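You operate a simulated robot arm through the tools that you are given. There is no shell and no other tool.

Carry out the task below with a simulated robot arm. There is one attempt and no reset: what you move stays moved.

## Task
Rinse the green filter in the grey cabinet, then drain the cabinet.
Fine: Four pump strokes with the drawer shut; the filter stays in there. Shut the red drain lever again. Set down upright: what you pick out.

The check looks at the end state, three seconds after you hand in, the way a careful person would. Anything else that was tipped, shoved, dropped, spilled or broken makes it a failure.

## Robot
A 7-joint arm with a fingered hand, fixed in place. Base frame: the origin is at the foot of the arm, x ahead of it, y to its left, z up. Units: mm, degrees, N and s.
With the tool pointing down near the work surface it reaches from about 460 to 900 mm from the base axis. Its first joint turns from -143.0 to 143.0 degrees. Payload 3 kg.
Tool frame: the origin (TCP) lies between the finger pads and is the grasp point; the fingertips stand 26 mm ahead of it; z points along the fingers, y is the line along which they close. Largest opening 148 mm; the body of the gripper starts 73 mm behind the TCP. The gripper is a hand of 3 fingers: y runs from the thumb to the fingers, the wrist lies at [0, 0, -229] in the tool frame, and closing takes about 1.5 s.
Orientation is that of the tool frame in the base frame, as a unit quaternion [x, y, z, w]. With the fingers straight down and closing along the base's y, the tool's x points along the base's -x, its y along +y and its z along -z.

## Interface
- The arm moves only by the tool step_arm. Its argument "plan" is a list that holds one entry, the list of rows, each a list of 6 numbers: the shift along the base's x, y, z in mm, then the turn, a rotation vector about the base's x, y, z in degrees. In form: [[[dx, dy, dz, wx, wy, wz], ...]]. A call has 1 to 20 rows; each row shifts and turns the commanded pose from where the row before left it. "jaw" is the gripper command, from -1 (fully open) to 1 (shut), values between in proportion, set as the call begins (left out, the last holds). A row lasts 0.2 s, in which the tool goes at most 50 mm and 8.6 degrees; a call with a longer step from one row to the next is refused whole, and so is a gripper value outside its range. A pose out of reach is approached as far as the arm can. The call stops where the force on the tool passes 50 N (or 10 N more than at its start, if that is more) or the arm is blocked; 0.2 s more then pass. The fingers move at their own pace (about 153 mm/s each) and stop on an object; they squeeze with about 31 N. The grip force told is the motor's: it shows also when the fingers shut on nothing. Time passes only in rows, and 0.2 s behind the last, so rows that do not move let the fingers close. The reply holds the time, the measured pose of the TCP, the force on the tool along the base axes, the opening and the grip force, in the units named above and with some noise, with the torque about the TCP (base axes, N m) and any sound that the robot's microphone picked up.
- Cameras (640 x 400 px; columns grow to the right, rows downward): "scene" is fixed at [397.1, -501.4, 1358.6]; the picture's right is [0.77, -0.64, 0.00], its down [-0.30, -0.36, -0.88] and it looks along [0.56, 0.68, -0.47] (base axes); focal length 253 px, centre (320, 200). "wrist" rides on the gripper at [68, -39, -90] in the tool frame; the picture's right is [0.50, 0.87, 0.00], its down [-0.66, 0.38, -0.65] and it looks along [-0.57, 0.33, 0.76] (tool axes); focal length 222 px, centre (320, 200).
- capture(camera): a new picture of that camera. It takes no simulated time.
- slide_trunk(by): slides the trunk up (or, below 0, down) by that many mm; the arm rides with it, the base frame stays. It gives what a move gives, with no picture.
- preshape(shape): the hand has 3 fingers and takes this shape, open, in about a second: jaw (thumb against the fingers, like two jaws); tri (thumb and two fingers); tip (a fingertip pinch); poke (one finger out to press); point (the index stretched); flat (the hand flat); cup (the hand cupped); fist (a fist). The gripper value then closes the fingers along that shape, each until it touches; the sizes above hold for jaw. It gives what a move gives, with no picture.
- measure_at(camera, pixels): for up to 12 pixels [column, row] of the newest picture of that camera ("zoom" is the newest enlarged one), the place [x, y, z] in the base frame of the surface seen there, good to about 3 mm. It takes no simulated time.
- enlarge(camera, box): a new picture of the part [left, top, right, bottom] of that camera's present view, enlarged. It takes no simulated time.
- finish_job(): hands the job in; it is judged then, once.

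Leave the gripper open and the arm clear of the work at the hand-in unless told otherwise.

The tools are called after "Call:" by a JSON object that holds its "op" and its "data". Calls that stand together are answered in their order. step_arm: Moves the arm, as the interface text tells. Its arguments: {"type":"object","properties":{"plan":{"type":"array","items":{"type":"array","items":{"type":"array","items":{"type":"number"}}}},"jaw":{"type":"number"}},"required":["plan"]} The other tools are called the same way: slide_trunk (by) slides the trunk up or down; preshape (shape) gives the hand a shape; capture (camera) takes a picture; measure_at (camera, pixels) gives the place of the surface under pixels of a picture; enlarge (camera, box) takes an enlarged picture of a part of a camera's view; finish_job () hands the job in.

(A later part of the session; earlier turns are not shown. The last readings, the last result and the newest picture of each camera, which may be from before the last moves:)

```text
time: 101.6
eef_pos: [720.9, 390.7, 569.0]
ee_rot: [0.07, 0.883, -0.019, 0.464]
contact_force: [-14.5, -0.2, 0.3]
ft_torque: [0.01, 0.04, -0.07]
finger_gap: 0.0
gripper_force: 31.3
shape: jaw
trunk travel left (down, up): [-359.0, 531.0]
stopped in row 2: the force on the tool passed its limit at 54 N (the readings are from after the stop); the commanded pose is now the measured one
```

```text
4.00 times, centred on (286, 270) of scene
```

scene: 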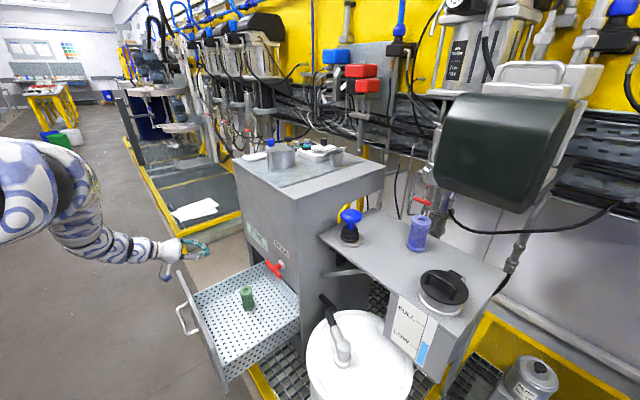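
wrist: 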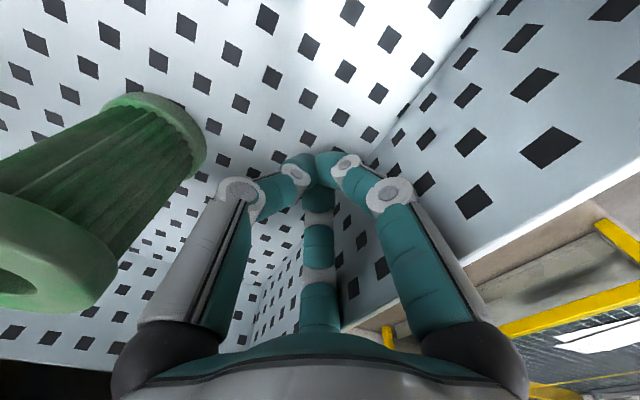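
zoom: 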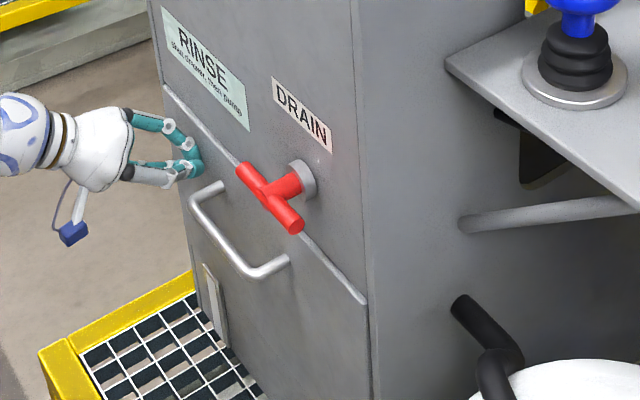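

The drawer is firmly shut (the arm stopped at 54 N). I'll back off and bring the hand upright again.

Call:
{"op": "step_arm", "data": {"plan": [[[-15, 0, 0, 0, 0, 0], [-30, 0, 10, 0, 0, 0], [-35, 0, 10, 0, 0, 0], [-35, 0, 10, 0, 0, 0], [0, 0, 10, 0, 8.5, 0], [0, 0, 10, 0, 8.5, 0], [0, 0, 10, 0, 8.5, 0], [0, 0, 10, 0, 8.5, 0], [0, 0, 10, 0, 8.5, 0], [0, 0, 10, 0, 8.5, 0], [0, 0, 0, 0, 4.3, 0]]]}}

Call:
{"op": "capture", "data": {"camera": "scene"}}

```text
time: 104.0
eef_pos: [609.0, 389.8, 659.6]
ee_rot: [0.055, 0.997, -0.052, 0.0]
contact_force: [-0.2, 0.8, -0.5]
ft_torque: [-0.01, -0.01, -0.02]
finger_gap: 0.0
gripper_force: 31.1
shape: jaw
trunk travel left (down, up): [-359.0, 531.0]
```

```text
taken
```

scene: 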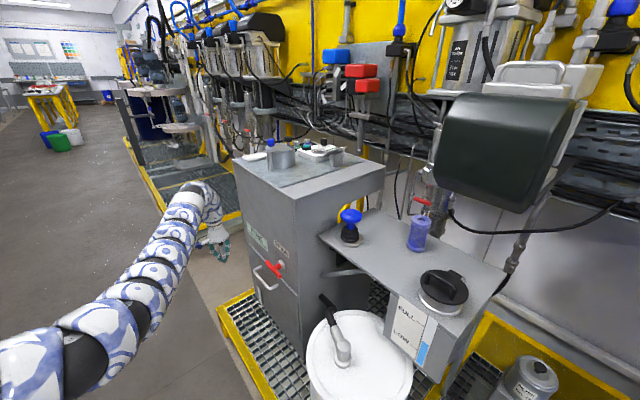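

The hand is nearly upright in front of the cabinet. I'll raise the trunk 310 mm to its original height, then straighten the hand and rise for the known path around the cabinet.

Call:
{"op": "slide_trunk", "data": {"by": 310}}

Call:
{"op": "step_arm", "data": {"plan": [[[10, -10, 30, 6, 0, 0], [10, -10, 30, 0, 0, 6.3], [10, -10, 40, 0, 0, 0], [10, -10, 40, 0, 0, 0], [0, -10, 40, 0, 0, 0], [0, -10, 40, 0, 0, 0], [0, 0, 40, 0, 0, 0], [0, 0, 40, 0, 0, 0], [0, 0, 15, 0, 0, 0]]]}}

```text
time: 107.1
eef_pos: [608.6, 390.0, 970.6]
ee_rot: [0.055, 0.997, -0.052, 0.003]
contact_force: [0.4, 0.0, -0.6]
ft_torque: [0.03, -0.01, -0.03]
finger_gap: 0.0
gripper_force: 30.7
shape: jaw
trunk travel left (down, up): [-669.0, 221.0]
```

```text
time: 109.1
eef_pos: [647.9, 331.4, 1286.5]
ee_rot: [0.0, 1.0, 0.001, -0.001]
contact_force: [0.7, -0.4, -0.3]
ft_torque: [-0.01, 0.02, 0.02]
finger_gap: 0.0
gripper_force: 31.3
shape: jaw
trunk travel left (down, up): [-669.0, 221.0]
```

Level and at (648,331,1287). Now I'll swing around at this height toward (835,-90).

Call:
{"op": "step_arm", "data": {"plan": [[[16, -22, 0, 0, 0, 0], [16, -22, 0, 0, 0, 0], [16, -22, 0, 0, 0, 0], [16, -22, 0, 0, 0, 0], [12, -36, 0, 0, 0, 0], [12, -36, 0, 0, 0, 0], [12, -36, 0, 0, 0, 0], [15, -36, 0, 0, 0, 0], [20, -36, 0, 0, 0, 0], [20, -36, 0, 0, 0, 0], [20, -36, 0, 0, 0, 0], [20, -36, 0, 0, 0, 0]]]}}

Call:
{"op": "capture", "data": {"camera": "scene"}}

```text
time: 111.7
eef_pos: [843.2, -49.6, 1289.8]
ee_rot: [0.0, 1.0, 0.001, 0.0]
contact_force: [0.2, -0.1, -0.7]
ft_torque: [0.03, 0.01, -0.03]
finger_gap: 0.0
gripper_force: 30.9
shape: jaw
trunk travel left (down, up): [-669.0, 221.0]
```

```text
taken
```

scene: 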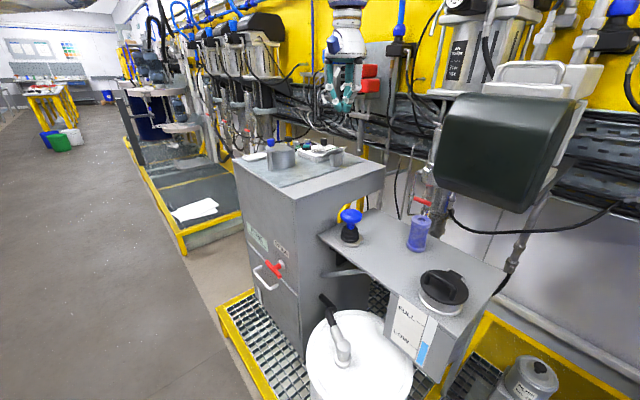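

I'll move above the pump knob (≈(882,-61)), then lower the trunk 200 mm.

Call:
{"op": "step_arm", "data": {"plan": [[[19, -6, 0, 0, 0, 0], [19, -5, 0, 0, 0, 0]]]}}

Call:
{"op": "slide_trunk", "data": {"by": -200}}

Call:
{"op": "capture", "data": {"camera": "wrist"}}

Call:
{"op": "enlarge", "data": {"camera": "scene", "box": [290, 140, 434, 260]}}

```text
time: 112.3
eef_pos: [880.8, -55.4, 1287.5]
ee_rot: [0.001, 1.0, 0.0, -0.001]
contact_force: [0.0, -0.1, -0.9]
ft_torque: [0.04, 0.05, -0.03]
finger_gap: 0.0
gripper_force: 30.9
shape: jaw
trunk travel left (down, up): [-669.0, 221.0]
```

```text
time: 114.5
eef_pos: [879.1, -56.6, 1088.2]
ee_rot: [0.001, 1.0, 0.001, -0.001]
contact_force: [0.8, -0.2, -0.1]
ft_torque: [-0.02, 0.01, -0.02]
finger_gap: 0.0
gripper_force: 30.9
shape: jaw
trunk travel left (down, up): [-469.0, 421.0]
```

```text
taken
```

wrist: 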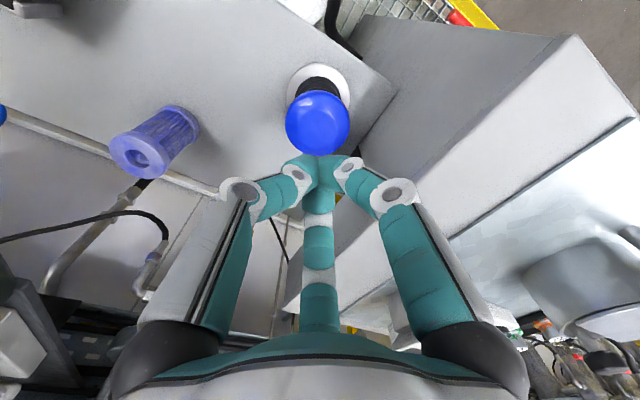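

```text
3.33 times, centred on (362, 200) of scene
```

zoom: 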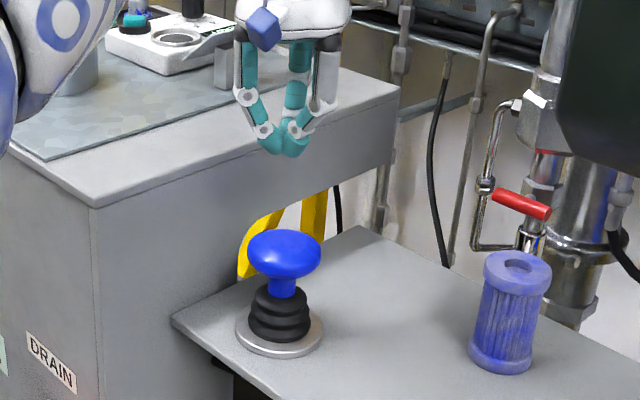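

Call:
{"op": "measure_at", "data": {"camera": "wrist", "pixels": [[318, 122], [290, 122], [346, 122], [318, 97], [318, 148], [300, 85], [345, 95]]}}

Call:
{"op": "measure_at", "data": {"camera": "zoom", "pixels": [[285, 240], [252, 255], [318, 255], [285, 275], [240, 330], [322, 335], [285, 290], [280, 340], [288, 152]]}}

```text
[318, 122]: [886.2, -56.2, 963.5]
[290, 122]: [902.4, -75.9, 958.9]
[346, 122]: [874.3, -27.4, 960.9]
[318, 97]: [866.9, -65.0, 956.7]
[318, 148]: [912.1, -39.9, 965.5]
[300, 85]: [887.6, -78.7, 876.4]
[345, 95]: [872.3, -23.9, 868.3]
```

```text
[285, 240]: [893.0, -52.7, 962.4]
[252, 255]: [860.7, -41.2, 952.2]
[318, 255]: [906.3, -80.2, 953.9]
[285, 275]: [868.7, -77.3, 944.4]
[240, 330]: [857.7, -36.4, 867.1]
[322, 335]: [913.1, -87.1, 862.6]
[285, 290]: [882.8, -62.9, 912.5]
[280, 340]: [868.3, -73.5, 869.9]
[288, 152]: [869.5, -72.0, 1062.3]
```

The knob centre is ≈(887,-57), top z≈963. I'll align and descend to just above it (tips at ~974).

Call:
{"op": "step_arm", "data": {"plan": [[[8, -1, -30, 0, 0, 0], [0, 0, -30, 0, 0, 0], [0, 0, -25, 0, 0, 0]]]}}

Call:
{"op": "enlarge", "data": {"camera": "scene", "box": [290, 140, 434, 260]}}

Call:
{"op": "capture", "data": {"camera": "wrist"}}

```text
time: 115.3
eef_pos: [889.1, -56.2, 1002.5]
ee_rot: [0.0, 1.0, 0.002, -0.002]
contact_force: [0.3, 1.0, 0.3]
ft_torque: [0.04, 0.01, -0.02]
finger_gap: 0.0
gripper_force: 31.0
shape: jaw
trunk travel left (down, up): [-469.0, 421.0]
```

```text
3.33 times, centred on (362, 200) of scene
```

zoom: 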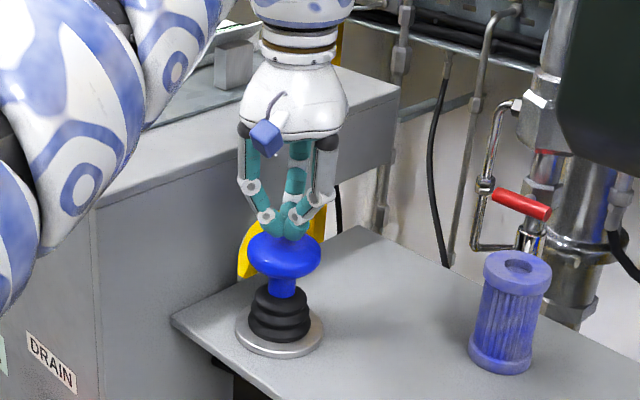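

```text
taken
```

wrist: 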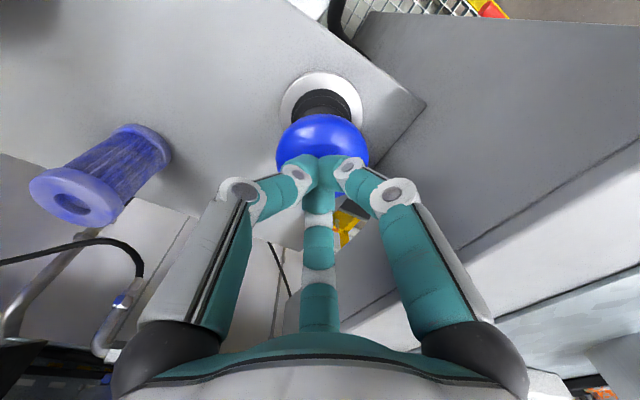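

Well centred over the knob. I'll press slowly and watch the force.

Call:
{"op": "step_arm", "data": {"plan": [[[0, 0, -6, 0, 0, 0], [0, 0, -6, 0, 0, 0], [0, 0, -6, 0, 0, 0], [0, 0, -6, 0, 0, 0]]]}}

```text
time: 116.3
eef_pos: [889.2, -56.1, 980.2]
ee_rot: [0.0, 1.0, 0.001, -0.001]
contact_force: [0.1, -0.2, 4.3]
ft_torque: [0.02, -0.05, -0.01]
finger_gap: 0.1
gripper_force: 30.9
shape: jaw
trunk travel left (down, up): [-469.0, 421.0]
```

Contact at about z≈985 (4 N). Pressing further.

Call:
{"op": "step_arm", "data": {"plan": [[[0, 0, -6, 0, 0, 0], [0, 0, -6, 0, 0, 0], [0, 0, -6, 0, 0, 0]]]}}

Call:
{"op": "enlarge", "data": {"camera": "scene", "box": [290, 140, 434, 260]}}

```text
time: 117.1
eef_pos: [888.2, -56.8, 961.4]
ee_rot: [0.0, 1.0, 0.001, 0.0]
contact_force: [3.8, -0.2, 11.7]
ft_torque: [-0.12, -0.14, 0.02]
finger_gap: 0.0
gripper_force: 31.3
shape: jaw
trunk travel left (down, up): [-469.0, 421.0]
```

```text
3.33 times, centred on (362, 200) of scene
```

zoom: 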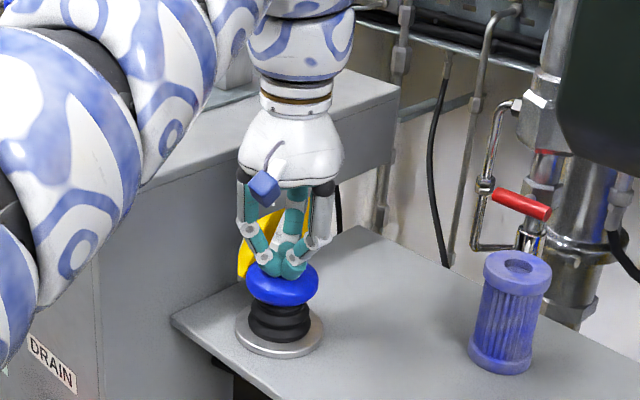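

The knob is going down at 12 N. Continuing to its bottom.

Call:
{"op": "step_arm", "data": {"plan": [[[0, 0, -5, 0, 0, 0], [0, 0, -5, 0, 0, 0], [0, 0, -5, 0, 0, 0], [0, 0, -5, 0, 0, 0]]]}}

Call:
{"op": "enlarge", "data": {"camera": "scene", "box": [290, 140, 434, 260]}}

```text
time: 117.6
eef_pos: [888.9, -57.6, 960.7]
ee_rot: [0.0, 1.0, 0.002, 0.006]
contact_force: [-4.7, 0.0, 31.4]
ft_torque: [-0.12, 0.2, 0.0]
finger_gap: 0.1
gripper_force: 30.9
shape: jaw
trunk travel left (down, up): [-469.0, 421.0]
stopped in row 2: the force on the tool passed its limit at 56 N (the readings are from after the stop); the commanded pose is now the measured one
```

```text
3.33 times, centred on (362, 200) of scene
```

zoom: 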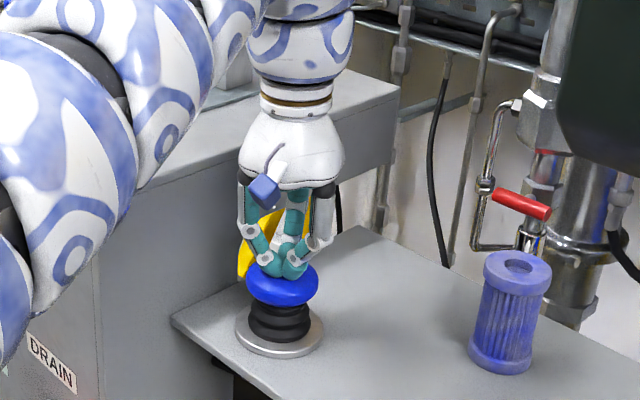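

Bottom reached (56 N at z≈960, ~25 mm travel). Now I'll release upward to let it spring back and check for a sound.

Call:
{"op": "step_arm", "data": {"plan": [[[0, 0, 8, 0, 0, 0], [0, 0, 10, 0, 0, 0], [0, 0, 12, 0, 0, 0], [0, 0, 12, 0, 0, 0], [0, 0, 0, 0, 0, 0], [0, 0, 0, 0, 0, 0]]]}}

Call:
{"op": "enlarge", "data": {"camera": "scene", "box": [290, 140, 434, 260]}}

Call:
{"op": "measure_at", "data": {"camera": "zoom", "pixels": [[275, 245], [252, 255], [318, 255]]}}

Call:
{"op": "enlarge", "data": {"camera": "scene", "box": [384, 280, 464, 370]}}

```text
time: 119.0
eef_pos: [890.6, -59.2, 998.2]
ee_rot: [0.001, 1.0, 0.001, 0.004]
contact_force: [0.9, 0.0, 0.2]
ft_torque: [-0.01, -0.04, 0.01]
finger_gap: 0.0
gripper_force: 31.3
shape: jaw
trunk travel left (down, up): [-469.0, 421.0]
```

```text
3.33 times, centred on (362, 200) of scene
```

zoom: 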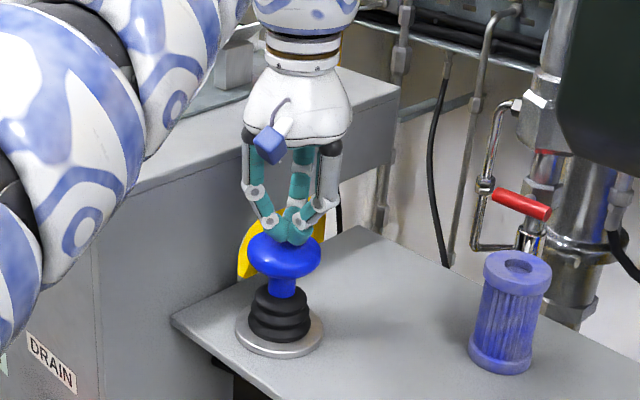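

```text
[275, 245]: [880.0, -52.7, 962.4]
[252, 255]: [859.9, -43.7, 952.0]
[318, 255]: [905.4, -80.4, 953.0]
```

```text
4.44 times, centred on (424, 325) of scene
```

zoom: 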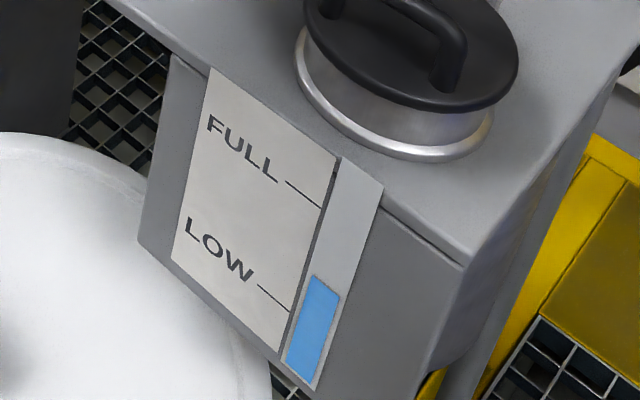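

The knob sprang back (top z≈962) and the gauge dropped slightly, so one stroke is done. Next is stroke two, pressing to the bottom again.

Call:
{"op": "step_arm", "data": {"plan": [[[-2, 2, -7, 0, 0, 0], [0, 0, -7, 0, 0, 0], [0, 0, -7, 0, 0, 0], [0, 0, -6, 0, 0, 0], [0, 0, -6, 0, 0, 0], [0, 0, -5, 0, 0, 0], [0, 0, -4, 0, 0, 0], [0, 0, -3, 0, 0, 0]]]}}

Call:
{"op": "enlarge", "data": {"camera": "scene", "box": [384, 280, 464, 370]}}

```text
time: 120.8
eef_pos: [890.9, -56.4, 961.2]
ee_rot: [0.001, 1.0, 0.002, 0.01]
contact_force: [-2.0, -0.2, 28.0]
ft_torque: [-0.1, 0.12, -0.02]
finger_gap: 0.2
gripper_force: 30.2
shape: jaw
trunk travel left (down, up): [-469.0, 421.0]
stopped in row 8: the force on the tool passed its limit at 53 N (the readings are from after the stop); the commanded pose is now the measured one
```

```text
4.44 times, centred on (424, 325) of scene
```

zoom: 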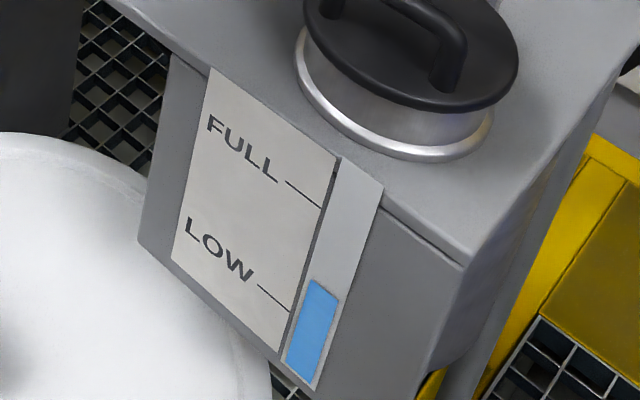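

The gauge dropped again, so that's stroke two. Releasing.

Call:
{"op": "step_arm", "data": {"plan": [[[0, 0, 8, 0, 0, 0], [0, 0, 10, 0, 0, 0], [0, 0, 12, 0, 0, 0], [-2, 0, 10, 0, 0, 0], [0, 0, 0, 0, 0, 0], [0, 0, 0, 0, 0, 0]]]}}

Call:
{"op": "enlarge", "data": {"camera": "scene", "box": [290, 140, 434, 260]}}

Call:
{"op": "enlarge", "data": {"camera": "scene", "box": [384, 280, 464, 370]}}

```text
time: 122.2
eef_pos: [889.5, -57.5, 997.4]
ee_rot: [0.001, 1.0, 0.002, 0.007]
contact_force: [0.5, 0.0, 0.4]
ft_torque: [0.02, 0.0, 0.03]
finger_gap: 0.0
gripper_force: 30.5
shape: jaw
trunk travel left (down, up): [-469.0, 421.0]
```

```text
3.33 times, centred on (362, 200) of scene
```

zoom: 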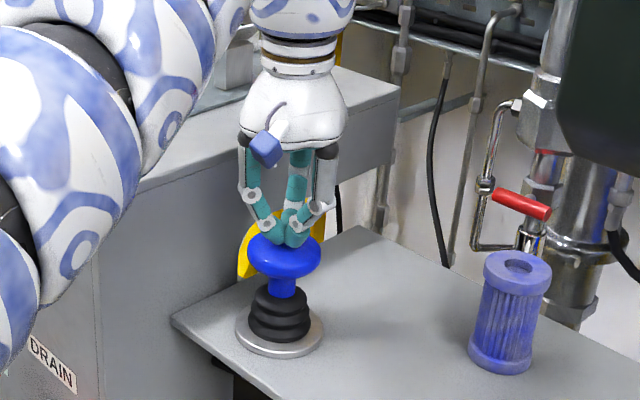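

```text
4.44 times, centred on (424, 325) of scene
```

zoom: 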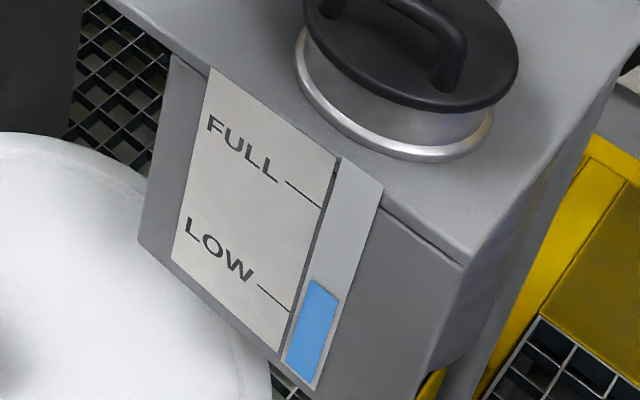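

Stroke three: press to the bottom.

Call:
{"op": "step_arm", "data": {"plan": [[[-1, 0, -7, 0, 0, 0], [0, 0, -7, 0, 0, 0], [0, 0, -7, 0, 0, 0], [0, 0, -6, 0, 0, 0], [0, 0, -6, 0, 0, 0], [0, 0, -5, 0, 0, 0], [0, 0, -4, 0, 0, 0], [0, 0, -3, 0, 0, 0]]]}}

Call:
{"op": "enlarge", "data": {"camera": "scene", "box": [384, 280, 464, 370]}}

```text
time: 124.0
eef_pos: [889.6, -56.2, 961.1]
ee_rot: [0.002, 1.0, 0.003, 0.015]
contact_force: [0.9, 0.0, 22.9]
ft_torque: [-0.04, 0.03, 0.03]
finger_gap: 0.1
gripper_force: 30.9
shape: jaw
trunk travel left (down, up): [-469.0, 421.0]
stopped in row 8: the force on the tool passed its limit at 54 N (the readings are from after the stop); the commanded pose is now the measured one
```

```text
4.44 times, centred on (424, 325) of scene
```

zoom: 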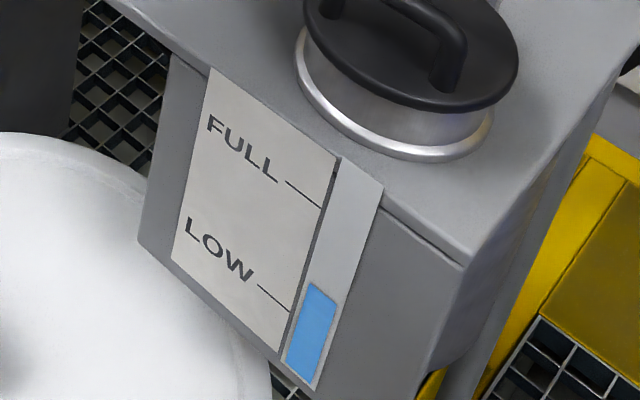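

The gauge dropped a third time. Releasing.

Call:
{"op": "step_arm", "data": {"plan": [[[0, 0, 8, 0, 0, 0], [0, 0, 10, 0, 0, 0], [0, 0, 12, 0, 0, 0], [0, 0, 10, 0, 0, 0], [0, 0, 0, 0, 0, 0], [0, 0, 0, 0, 0, 0]]]}}

Call:
{"op": "enlarge", "data": {"camera": "scene", "box": [290, 140, 434, 260]}}

Call:
{"op": "enlarge", "data": {"camera": "scene", "box": [384, 280, 464, 370]}}

```text
time: 125.4
eef_pos: [890.7, -56.4, 997.5]
ee_rot: [0.001, 1.0, 0.002, 0.011]
contact_force: [-0.7, 0.4, -0.5]
ft_torque: [0.0, 0.0, 0.01]
finger_gap: 0.0
gripper_force: 30.7
shape: jaw
trunk travel left (down, up): [-469.0, 421.0]
```

```text
3.33 times, centred on (362, 200) of scene
```

zoom: 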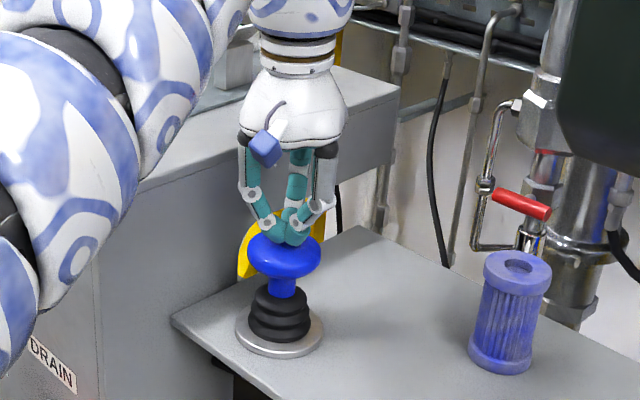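

```text
4.44 times, centred on (424, 325) of scene
```

zoom: 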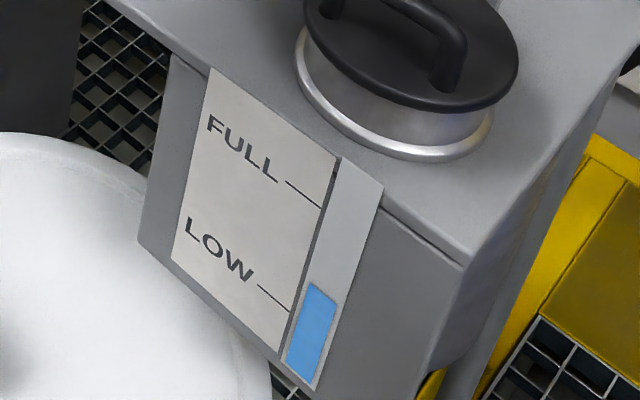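

Three strokes done. Fourth and last stroke.

Call:
{"op": "step_arm", "data": {"plan": [[[-2, 0, -7, 0, 0, 0], [0, 0, -7, 0, 0, 0], [0, 0, -7, 0, 0, 0], [0, 0, -6, 0, 0, 0], [0, 0, -6, 0, 0, 0], [0, 0, -5, 0, 0, 0], [0, 0, -4, 0, 0, 0], [0, 0, -3, 0, 0, 0]]]}}

Call:
{"op": "enlarge", "data": {"camera": "scene", "box": [384, 280, 464, 370]}}

```text
time: 127.2
eef_pos: [890.0, -56.9, 960.8]
ee_rot: [0.001, 1.0, 0.002, 0.018]
contact_force: [-0.5, 1.4, 24.9]
ft_torque: [-0.01, 0.05, 0.03]
finger_gap: 0.1
gripper_force: 31.0
shape: jaw
trunk travel left (down, up): [-469.0, 421.0]
stopped in row 8: the force on the tool passed its limit at 55 N (the readings are from after the stop); the commanded pose is now the measured one
```

```text
4.44 times, centred on (424, 325) of scene
```

zoom: 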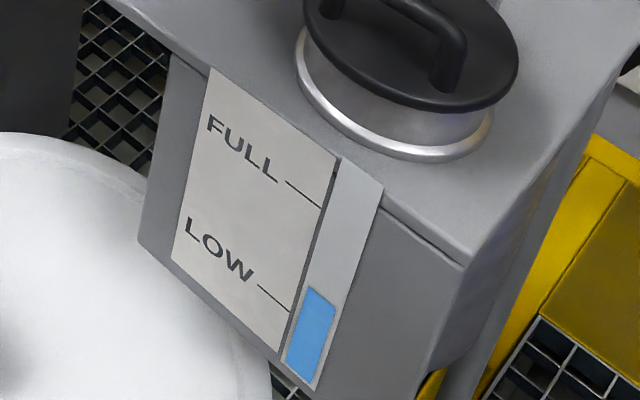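

The gauge dropped a fourth time. I'll release, lift well clear, and look at the cabinet's sight window.

Call:
{"op": "step_arm", "data": {"plan": [[[0, 0, 8, 0, 0, 0], [0, 0, 12, 0, 0, 0], [0, 0, 20, 0, 0, 0], [0, 0, 30, 0, 0, 0], [0, 0, 30, 0, 0, 0], [0, 0, 20, 0, 0, 0]]]}}

Call:
{"op": "enlarge", "data": {"camera": "scene", "box": [236, 250, 332, 320]}}

Call:
{"op": "capture", "data": {"camera": "scene"}}

```text
time: 128.6
eef_pos: [890.0, -57.9, 1076.7]
ee_rot: [0.002, 1.0, 0.002, 0.015]
contact_force: [-0.3, -0.5, 0.4]
ft_torque: [0.0, -0.04, 0.0]
finger_gap: 0.0
gripper_force: 30.9
shape: jaw
trunk travel left (down, up): [-469.0, 421.0]
```

```text
5.71 times, centred on (284, 285) of scene
```

zoom: 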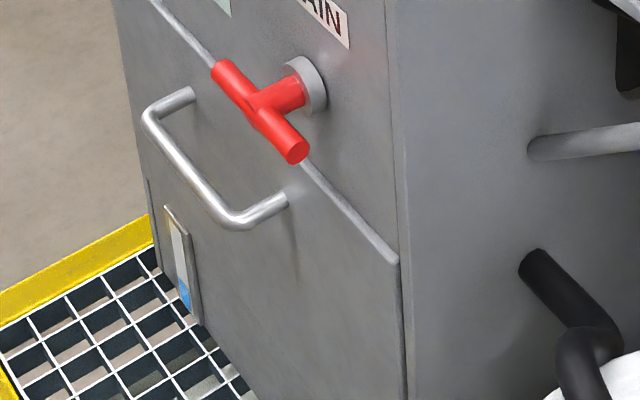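

```text
taken
```

scene: 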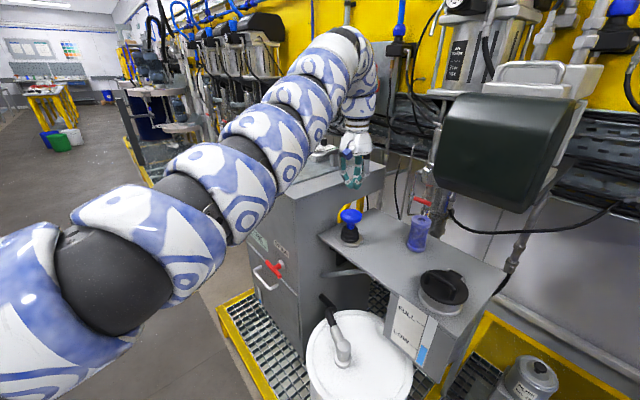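

Four strokes are done: the sight window on the cabinet front now shows blue, and the knob is back up. Next is the drain lever. I'll raise the trunk 200 mm and take the known path back to the front of the cabinet.

Call:
{"op": "slide_trunk", "data": {"by": 200}}

Call:
{"op": "step_arm", "data": {"plan": [[[-10, 0, 10, 0, 0, 0], [-20, 30, 0, 0, 0, 0], [-20, 36, 0, 0, 0, 0], [-20, 36, 0, 0, 0, 0], [-20, 36, 0, 0, 0, 0], [-20, 36, 0, 0, 0, 0], [-15, 36, 0, 0, 0, 0], [-12, 36, 0, 0, 0, 0], [-12, 36, 0, 0, 0, 0], [-12, 36, 0, 0, 0, 0], [-16, 22, 0, 0, 0, 0], [-16, 22, 0, 0, 0, 0], [-16, 22, 0, 0, 0, 0], [-16, 22, 0, 0, 0, 0]]]}}

```text
time: 130.8
eef_pos: [890.7, -58.0, 1275.6]
ee_rot: [0.002, 1.0, 0.001, 0.015]
contact_force: [0.5, -0.5, -0.6]
ft_torque: [-0.04, -0.02, 0.02]
finger_gap: 0.0
gripper_force: 31.0
shape: jaw
trunk travel left (down, up): [-669.0, 221.0]
```

```text
time: 133.8
eef_pos: [664.6, 349.3, 1286.3]
ee_rot: [0.002, 1.0, 0.002, 0.015]
contact_force: [-0.4, 0.1, 0.3]
ft_torque: [0.02, -0.01, -0.02]
finger_gap: 0.2
gripper_force: 31.6
shape: jaw
trunk travel left (down, up): [-669.0, 221.0]
```

Good. I'll lower the trunk 50 mm and go down at the left front as before.

Call:
{"op": "slide_trunk", "data": {"by": -50}}

Call:
{"op": "step_arm", "data": {"plan": [[[-24, 26, -30, 0, 0, 0], [-24, 26, -30, 0, 0, 0], [-24, 26, -30, 0, 0, 0], [0, 0, -40, 0, 0, 0], [0, 0, -40, 0, 0, 0], [0, 0, -40, 0, 0, 0], [0, 0, -40, 0, 0, 0], [0, 0, -40, 0, 0, 0], [0, 0, -40, 0, 0, 0], [0, 0, -40, 0, 0, 0], [0, 0, -40, 0, 0, 0], [0, 0, -26, 0, 0, 0]]]}}

```text
time: 134.7
eef_pos: [663.7, 347.9, 1235.8]
ee_rot: [0.002, 1.0, 0.002, 0.016]
contact_force: [-0.6, -0.1, -0.3]
ft_torque: [-0.01, 0.0, -0.01]
finger_gap: 0.0
gripper_force: 31.1
shape: jaw
trunk travel left (down, up): [-619.0, 271.0]
```

```text
time: 137.3
eef_pos: [592.2, 425.5, 800.7]
ee_rot: [0.001, 1.0, 0.001, 0.016]
contact_force: [-0.1, 0.6, 0.1]
ft_torque: [-0.02, -0.01, 0.01]
finger_gap: 0.0
gripper_force: 31.3
shape: jaw
trunk travel left (down, up): [-619.0, 271.0]
```

Now inward to (530,360,740) and tilt 60° forward.

Call:
{"op": "step_arm", "data": {"plan": [[[-21, -22, -20, 0, 0, 0], [-21, -22, -20, 0, 0, 0], [-21, -22, -20, 0, 0, 0], [0, 0, 0, 0, -8.5, 0], [0, 0, 0, 0, -8.5, 0], [0, 0, 0, 0, -8.5, 0], [0, 0, 0, 0, -8.5, 0], [0, 0, 0, 0, -8.5, 0], [0, 0, 0, 0, -8.5, 0], [0, 0, 0, 0, -8.5, 0]]]}}

Call:
{"op": "capture", "data": {"camera": "scene"}}

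```text
time: 139.5
eef_pos: [527.8, 358.8, 739.7]
ee_rot: [0.001, 0.86, 0.003, 0.51]
contact_force: [-0.3, 0.2, -0.2]
ft_torque: [0.03, 0.0, 0.0]
finger_gap: 0.0
gripper_force: 31.7
shape: jaw
trunk travel left (down, up): [-619.0, 271.0]
```

```text
taken
```

scene: 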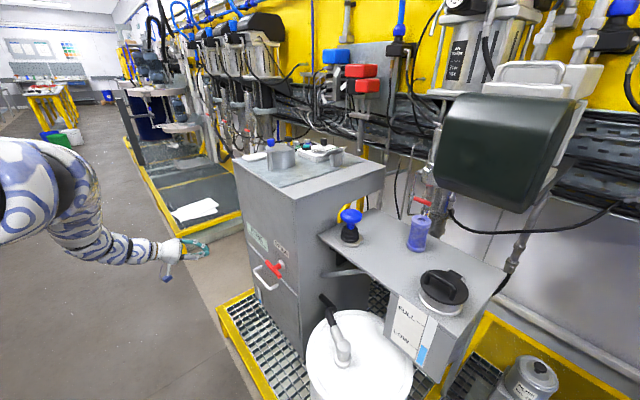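

Now I'll move toward a spot above and in front of the lever's left end: (660,175,768).

Call:
{"op": "step_arm", "data": {"plan": [[[23, -40, 5, 0, 0, 0], [23, -40, 5, 0, 0, 0], [23, -40, 5, 0, 0, 0], [23, -40, 5, 0, 0, 0], [20, -12, 4, 0, 0, 0], [20, -12, 4, 0, 0, 0]]]}}

Call:
{"op": "enlarge", "data": {"camera": "scene", "box": [210, 200, 338, 290]}}

Call:
{"op": "capture", "data": {"camera": "wrist"}}

```text
time: 140.9
eef_pos: [674.4, 198.6, 742.7]
ee_rot: [0.001, 0.86, 0.002, 0.51]
contact_force: [-0.8, 0.4, 0.7]
ft_torque: [0.02, -0.02, 0.02]
finger_gap: 0.0
gripper_force: 31.0
shape: jaw
out of reach, approached as far as the arm can: row 3, 4
trunk travel left (down, up): [-619.0, 271.0]
```

```text
4.44 times, centred on (274, 245) of scene
```

zoom: 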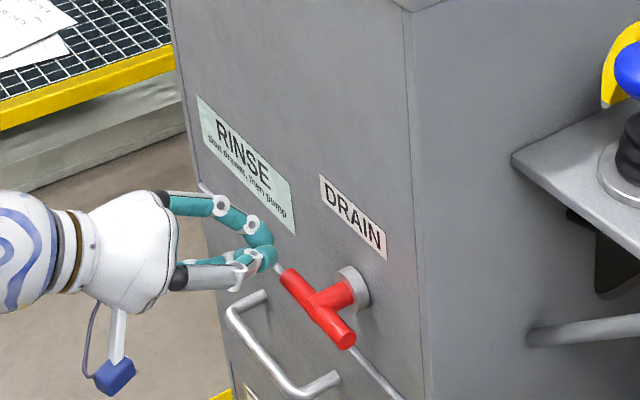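

```text
taken
```

wrist: 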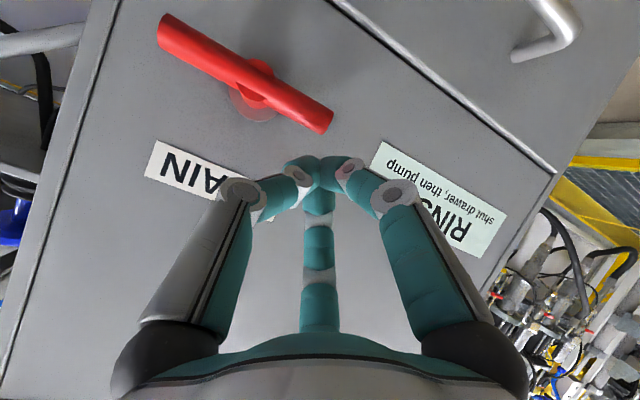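

Fingers are near the lever's left end. I'll raise slightly, shift right to y≈171, and check with pictures.

Call:
{"op": "step_arm", "data": {"plan": [[[4, 0, 10, 0, 0, 0], [4, -14, 0, 0, 0, 0], [0, -14, 0, 0, 0, 0]]]}}

Call:
{"op": "enlarge", "data": {"camera": "scene", "box": [230, 220, 326, 300]}}

Call:
{"op": "measure_at", "data": {"camera": "zoom", "pixels": [[230, 180], [260, 170], [280, 190], [310, 260], [350, 300], [250, 210]]}}

Call:
{"op": "capture", "data": {"camera": "wrist"}}

```text
time: 141.7
eef_pos: [691.3, 180.5, 739.6]
ee_rot: [0.001, 0.86, 0.001, 0.51]
contact_force: [0.5, -0.6, -0.3]
ft_torque: [0.04, 0.03, 0.01]
finger_gap: 0.3
gripper_force: 31.2
shape: jaw
out of reach, approached as far as the arm can: row 1, 2, 3
trunk travel left (down, up): [-619.0, 271.0]
```

```text
5.00 times, centred on (278, 260) of scene
```

zoom: 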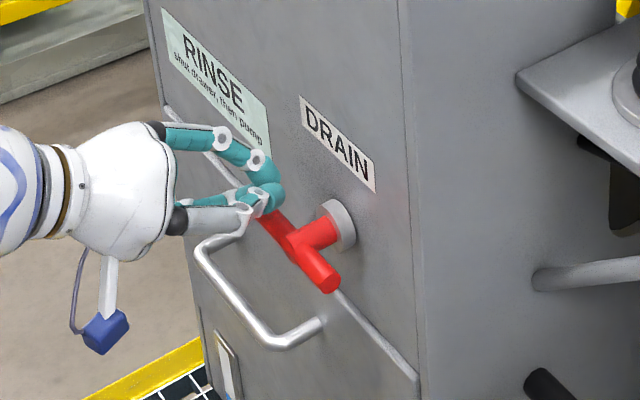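

```text
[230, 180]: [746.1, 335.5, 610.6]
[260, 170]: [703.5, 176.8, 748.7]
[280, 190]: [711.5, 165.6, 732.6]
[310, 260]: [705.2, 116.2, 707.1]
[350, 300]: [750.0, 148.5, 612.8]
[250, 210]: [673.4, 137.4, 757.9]
```

```text
taken
```

wrist: 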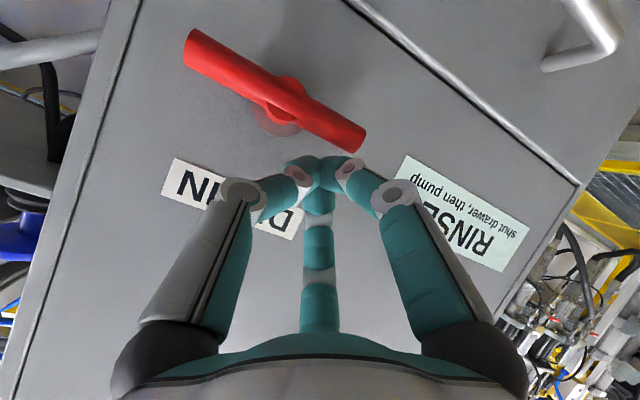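

The arm is near its inner limit and got pushed toward the face. I'll raise the trunk 100 mm (straight up, clear of the face) and then lower the arm, which gives it more room.

Call:
{"op": "slide_trunk", "data": {"by": 100}}

Call:
{"op": "step_arm", "data": {"plan": [[[-4, 0, -20, 0, 0, 0], [-4, 0, -20, 0, 0, 0], [0, 0, -20, 0, 0, 0]]]}}

```text
time: 143.0
eef_pos: [690.7, 181.3, 839.0]
ee_rot: [0.001, 0.86, 0.002, 0.51]
contact_force: [0.8, 0.3, -0.2]
ft_torque: [-0.05, 0.02, -0.01]
finger_gap: 0.0
gripper_force: 30.5
shape: jaw
trunk travel left (down, up): [-719.0, 171.0]
```

```text
time: 143.8
eef_pos: [683.8, 180.4, 779.6]
ee_rot: [0.001, 0.86, 0.002, 0.511]
contact_force: [0.0, -0.2, -0.9]
ft_torque: [0.01, 0.01, 0.02]
finger_gap: 0.0
gripper_force: 31.4
shape: jaw
trunk travel left (down, up): [-719.0, 171.0]
```

No deviation now. Moving to just above the lever's left end.

Call:
{"op": "step_arm", "data": {"plan": [[[-2, -6, -13, 0, 0, 0], [0, -4, -10, 0, 0, 0]]]}}

Call:
{"op": "enlarge", "data": {"camera": "scene", "box": [230, 220, 326, 300]}}

Call:
{"op": "capture", "data": {"camera": "wrist"}}

```text
time: 144.4
eef_pos: [678.7, 170.5, 757.0]
ee_rot: [0.0, 0.861, 0.002, 0.509]
contact_force: [0.5, 0.0, 0.0]
ft_torque: [-0.02, -0.03, 0.03]
finger_gap: 0.0
gripper_force: 31.2
shape: jaw
trunk travel left (down, up): [-719.0, 171.0]
```

```text
5.00 times, centred on (278, 260) of scene
```

zoom: 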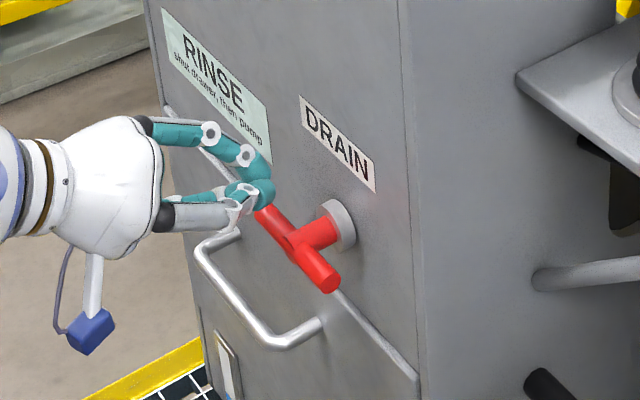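

```text
taken
```

wrist: 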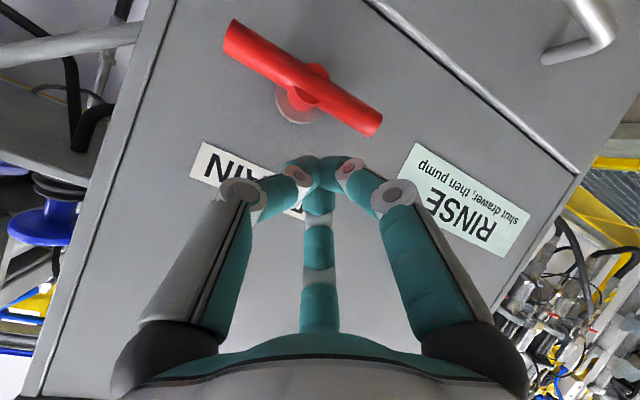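

The bar is at x≈704–719, so I'll move 13 mm closer, then press the left end down in small steps.

Call:
{"op": "step_arm", "data": {"plan": [[[7, 0, 0, 0, 0, 0], [6, 2, -6, 0, 0, 0], [0, 2, -6, 0, 0, 0], [0, 2, -5, 0, 0, 0]]]}}

Call:
{"op": "enlarge", "data": {"camera": "scene", "box": [230, 220, 326, 300]}}

```text
time: 145.4
eef_pos: [693.6, 176.8, 739.6]
ee_rot: [0.001, 0.86, 0.002, 0.511]
contact_force: [-0.1, -0.3, -0.5]
ft_torque: [0.0, 0.02, -0.01]
finger_gap: 0.1
gripper_force: 30.9
shape: jaw
trunk travel left (down, up): [-719.0, 171.0]
```

```text
5.00 times, centred on (278, 260) of scene
```

zoom: 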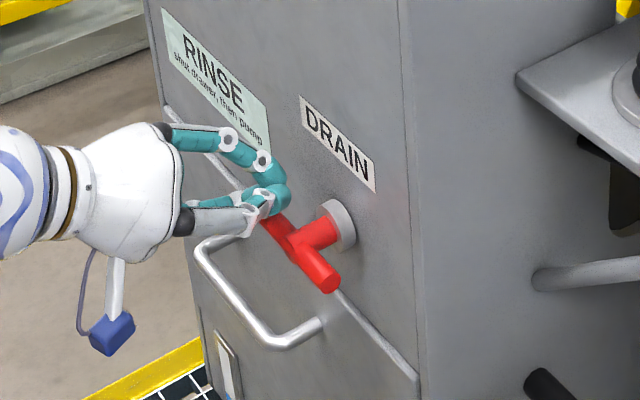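

Almost in contact. Pressing down in 4 mm steps.

Call:
{"op": "step_arm", "data": {"plan": [[[0, -2, -4, 0, 0, 0], [0, 0, -4, 0, 0, 0], [0, 0, -4, 0, 0, 0], [0, 0, -4, 0, 0, 0]]]}}

Call:
{"op": "enlarge", "data": {"camera": "scene", "box": [230, 220, 326, 300]}}

```text
time: 146.4
eef_pos: [693.5, 175.5, 723.5]
ee_rot: [0.002, 0.86, 0.001, 0.511]
contact_force: [-0.6, -0.2, 2.1]
ft_torque: [-0.03, -0.03, 0.03]
finger_gap: 0.0
gripper_force: 30.9
shape: jaw
trunk travel left (down, up): [-719.0, 171.0]
```

```text
5.00 times, centred on (278, 260) of scene
```

zoom: 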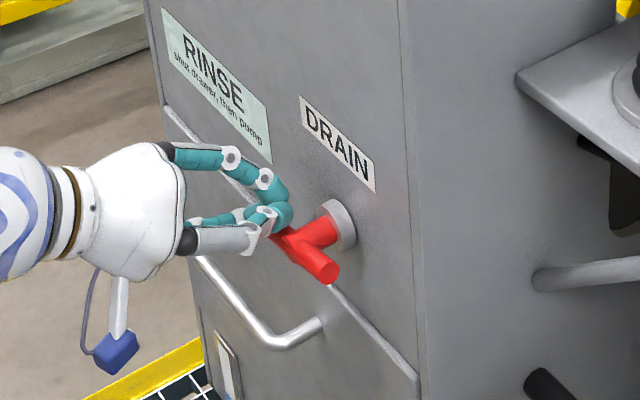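

The lever has begun to turn (its right end rose) with little force. Continuing down.

Call:
{"op": "step_arm", "data": {"plan": [[[0, 1, -5, 0, 0, 0], [0, 1, -5, 0, 0, 0], [0, 0, -5, 0, 0, 0], [0, 0, -5, 0, 0, 0]]]}}

Call:
{"op": "enlarge", "data": {"camera": "scene", "box": [230, 220, 326, 300]}}

```text
time: 147.4
eef_pos: [692.3, 176.4, 702.0]
ee_rot: [0.0, 0.861, 0.003, 0.508]
contact_force: [-2.2, 2.5, 1.7]
ft_torque: [0.02, -0.03, 0.05]
finger_gap: 0.2
gripper_force: 30.9
shape: jaw
trunk travel left (down, up): [-719.0, 171.0]
```

```text
5.00 times, centred on (278, 260) of scene
```

zoom: 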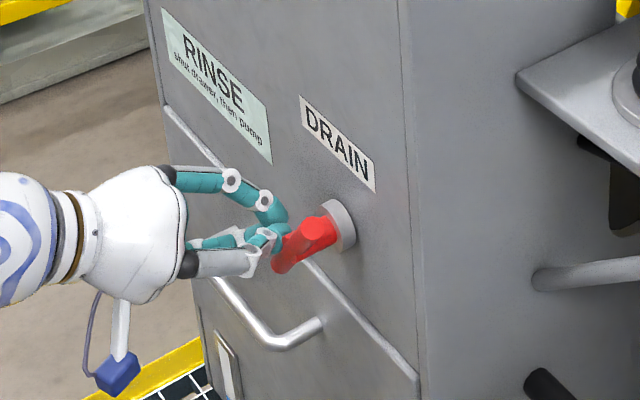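

The lever has turned a good part. I'll finish by going down and pushing toward -y.

Call:
{"op": "step_arm", "data": {"plan": [[[0, -2, -5, 0, 0, 0], [0, -4, -4, 0, 0, 0], [0, -4, -2, 0, 0, 0], [0, -4, 0, 0, 0, 0]]]}}

Call:
{"op": "enlarge", "data": {"camera": "scene", "box": [230, 220, 326, 300]}}

```text
time: 148.4
eef_pos: [691.8, 166.0, 692.9]
ee_rot: [-0.001, 0.861, 0.003, 0.509]
contact_force: [-3.5, 16.8, -1.3]
ft_torque: [0.12, 0.02, 0.14]
finger_gap: 0.0
gripper_force: 30.9
shape: jaw
trunk travel left (down, up): [-719.0, 171.0]
```

```text
5.00 times, centred on (278, 260) of scene
```

zoom: 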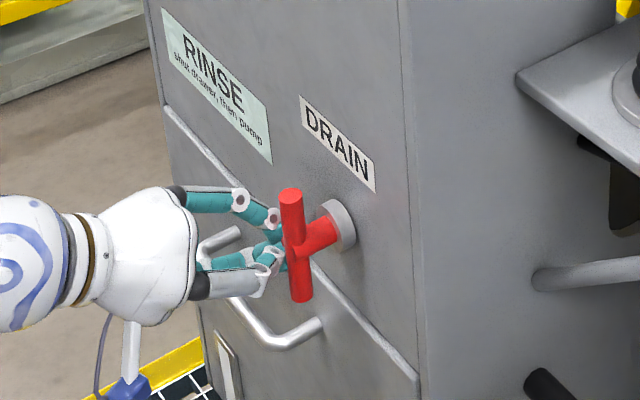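

The lever is vertical and at its stop (17 N). I'll ease off and wait while watching the sight window.

Call:
{"op": "step_arm", "data": {"plan": [[[0, 6, 0, 0, 0, 0], [0, 10, 0, 0, 0, 0], [0, 0, 0, 0, 0, 0], [0, 0, 0, 0, 0, 0], [0, 0, 0, 0, 0, 0], [0, 0, 0, 0, 0, 0], [0, 0, 0, 0, 0, 0], [0, 0, 0, 0, 0, 0], [0, 0, 0, 0, 0, 0], [0, 0, 0, 0, 0, 0]]]}}

Call:
{"op": "enlarge", "data": {"camera": "scene", "box": [230, 240, 326, 320]}}

Call:
{"op": "capture", "data": {"camera": "scene"}}

```text
time: 150.6
eef_pos: [693.3, 177.8, 692.1]
ee_rot: [0.002, 0.86, 0.0, 0.51]
contact_force: [-0.1, 0.0, 0.9]
ft_torque: [-0.03, -0.04, 0.03]
finger_gap: 0.1
gripper_force: 30.7
shape: jaw
trunk travel left (down, up): [-719.0, 171.0]
```

```text
5.00 times, centred on (278, 280) of scene
```

zoom: 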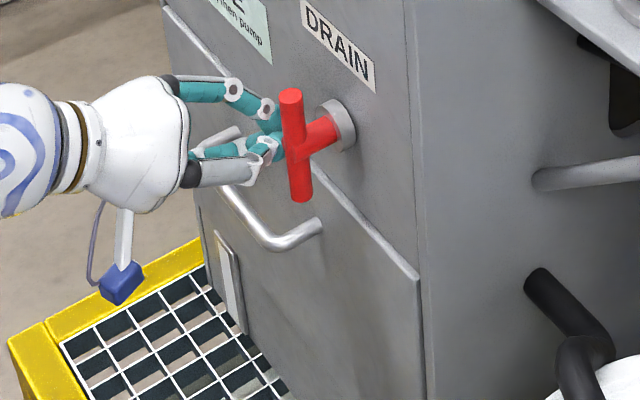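

```text
taken
```

scene: 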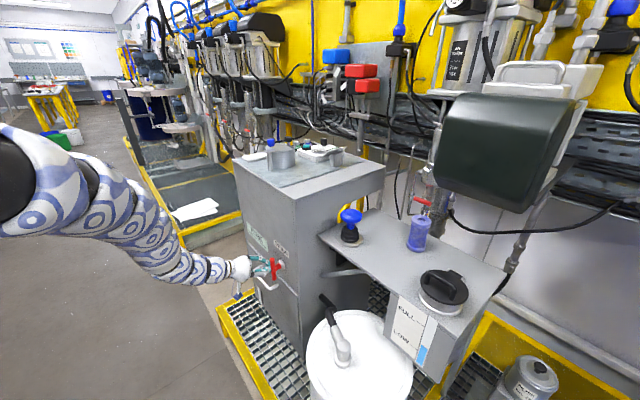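

I'll zoom in on the sight window.

Call:
{"op": "enlarge", "data": {"camera": "scene", "box": [262, 282, 294, 310]}}

```text
14.29 times, centred on (278, 296) of scene
```

zoom: 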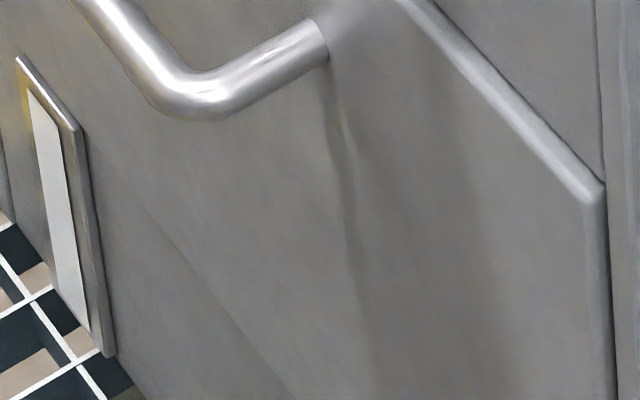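

The window is empty, so it's drained. I'll wait three more seconds to be sure, then raise the fingers along the left of the lever to its upper half.

Call:
{"op": "step_arm", "data": {"plan": [[[0, 3, 0, 0, 0, 0], [0, 0, 0, 0, 0, 0], [0, 0, 0, 0, 0, 0], [0, 0, 0, 0, 0, 0], [0, 0, 0, 0, 0, 0], [0, 0, 0, 0, 0, 0], [0, 0, 0, 0, 0, 0], [0, 0, 0, 0, 0, 0], [0, 0, 0, 0, 0, 0], [0, 0, 0, 0, 0, 0], [0, 0, 0, 0, 0, 0], [0, 0, 0, 0, 0, 0], [0, 3, 8, 0, 0, 0], [0, 0, 12, 0, 0, 0], [0, 0, 12, 0, 0, 0], [0, 0, 12, 0, 0, 0], [0, 0, 12, 0, 0, 0]]]}}

Call:
{"op": "enlarge", "data": {"camera": "scene", "box": [230, 220, 326, 300]}}

Call:
{"op": "enlarge", "data": {"camera": "scene", "box": [262, 282, 294, 310]}}

```text
time: 154.2
eef_pos: [693.4, 185.3, 748.4]
ee_rot: [0.002, 0.86, 0.002, 0.51]
contact_force: [-1.4, -0.9, 0.5]
ft_torque: [0.0, -0.03, -0.02]
finger_gap: 0.2
gripper_force: 31.2
shape: jaw
trunk travel left (down, up): [-719.0, 171.0]
```

```text
5.00 times, centred on (278, 260) of scene
```

zoom: 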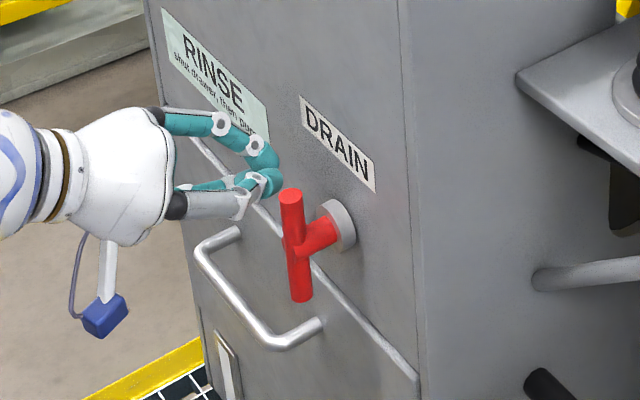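

```text
14.29 times, centred on (278, 296) of scene
```

zoom: 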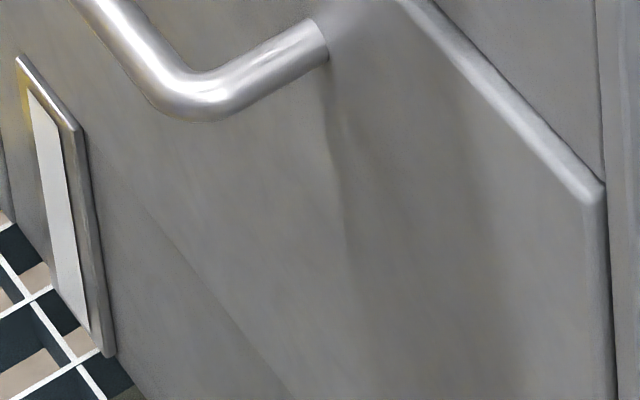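

The window is still empty. Now I'll push the lever's upper half toward -y to shut it, following its arc.

Call:
{"op": "step_arm", "data": {"plan": [[[0, -6, 0, 0, 0, 0], [0, -6, 0, 0, 0, 0], [0, -6, 0, 0, 0, 0], [0, -6, 1, 0, 0, 0], [0, -6, 2, 0, 0, 0], [0, -6, 2, 0, 0, 0]]]}}

Call:
{"op": "enlarge", "data": {"camera": "scene", "box": [230, 220, 326, 300]}}

```text
time: 155.6
eef_pos: [693.7, 148.6, 753.2]
ee_rot: [0.001, 0.86, 0.002, 0.511]
contact_force: [-0.1, 1.1, 1.3]
ft_torque: [-0.02, -0.05, 0.02]
finger_gap: 0.0
gripper_force: 31.2
shape: jaw
trunk travel left (down, up): [-719.0, 171.0]
```

```text
5.00 times, centred on (278, 260) of scene
```

zoom: 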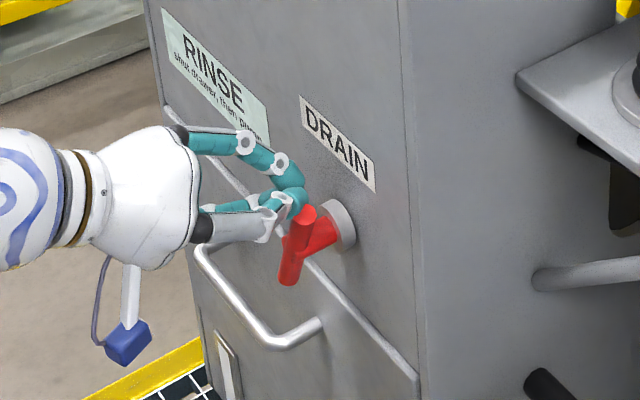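

The lever is turning back, about 35° so far. Continuing toward -y and then down.

Call:
{"op": "step_arm", "data": {"plan": [[[0, -6, 0, 0, 0, 0], [0, -6, -1, 0, 0, 0], [0, -6, -2, 0, 0, 0], [0, -6, -3, 0, 0, 0], [0, -5, -4, 0, 0, 0], [0, -4, -4, 0, 0, 0]]]}}

Call:
{"op": "enlarge", "data": {"camera": "scene", "box": [230, 220, 326, 300]}}

```text
time: 157.0
eef_pos: [693.1, 116.7, 740.4]
ee_rot: [0.0, 0.86, 0.002, 0.51]
contact_force: [-1.6, 2.3, 2.0]
ft_torque: [0.06, -0.02, 0.02]
finger_gap: 0.0
gripper_force: 30.7
shape: jaw
trunk travel left (down, up): [-719.0, 171.0]
```

```text
5.00 times, centred on (278, 260) of scene
```

zoom: 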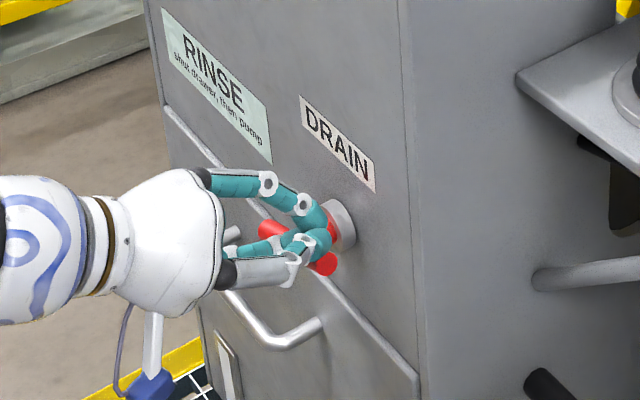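

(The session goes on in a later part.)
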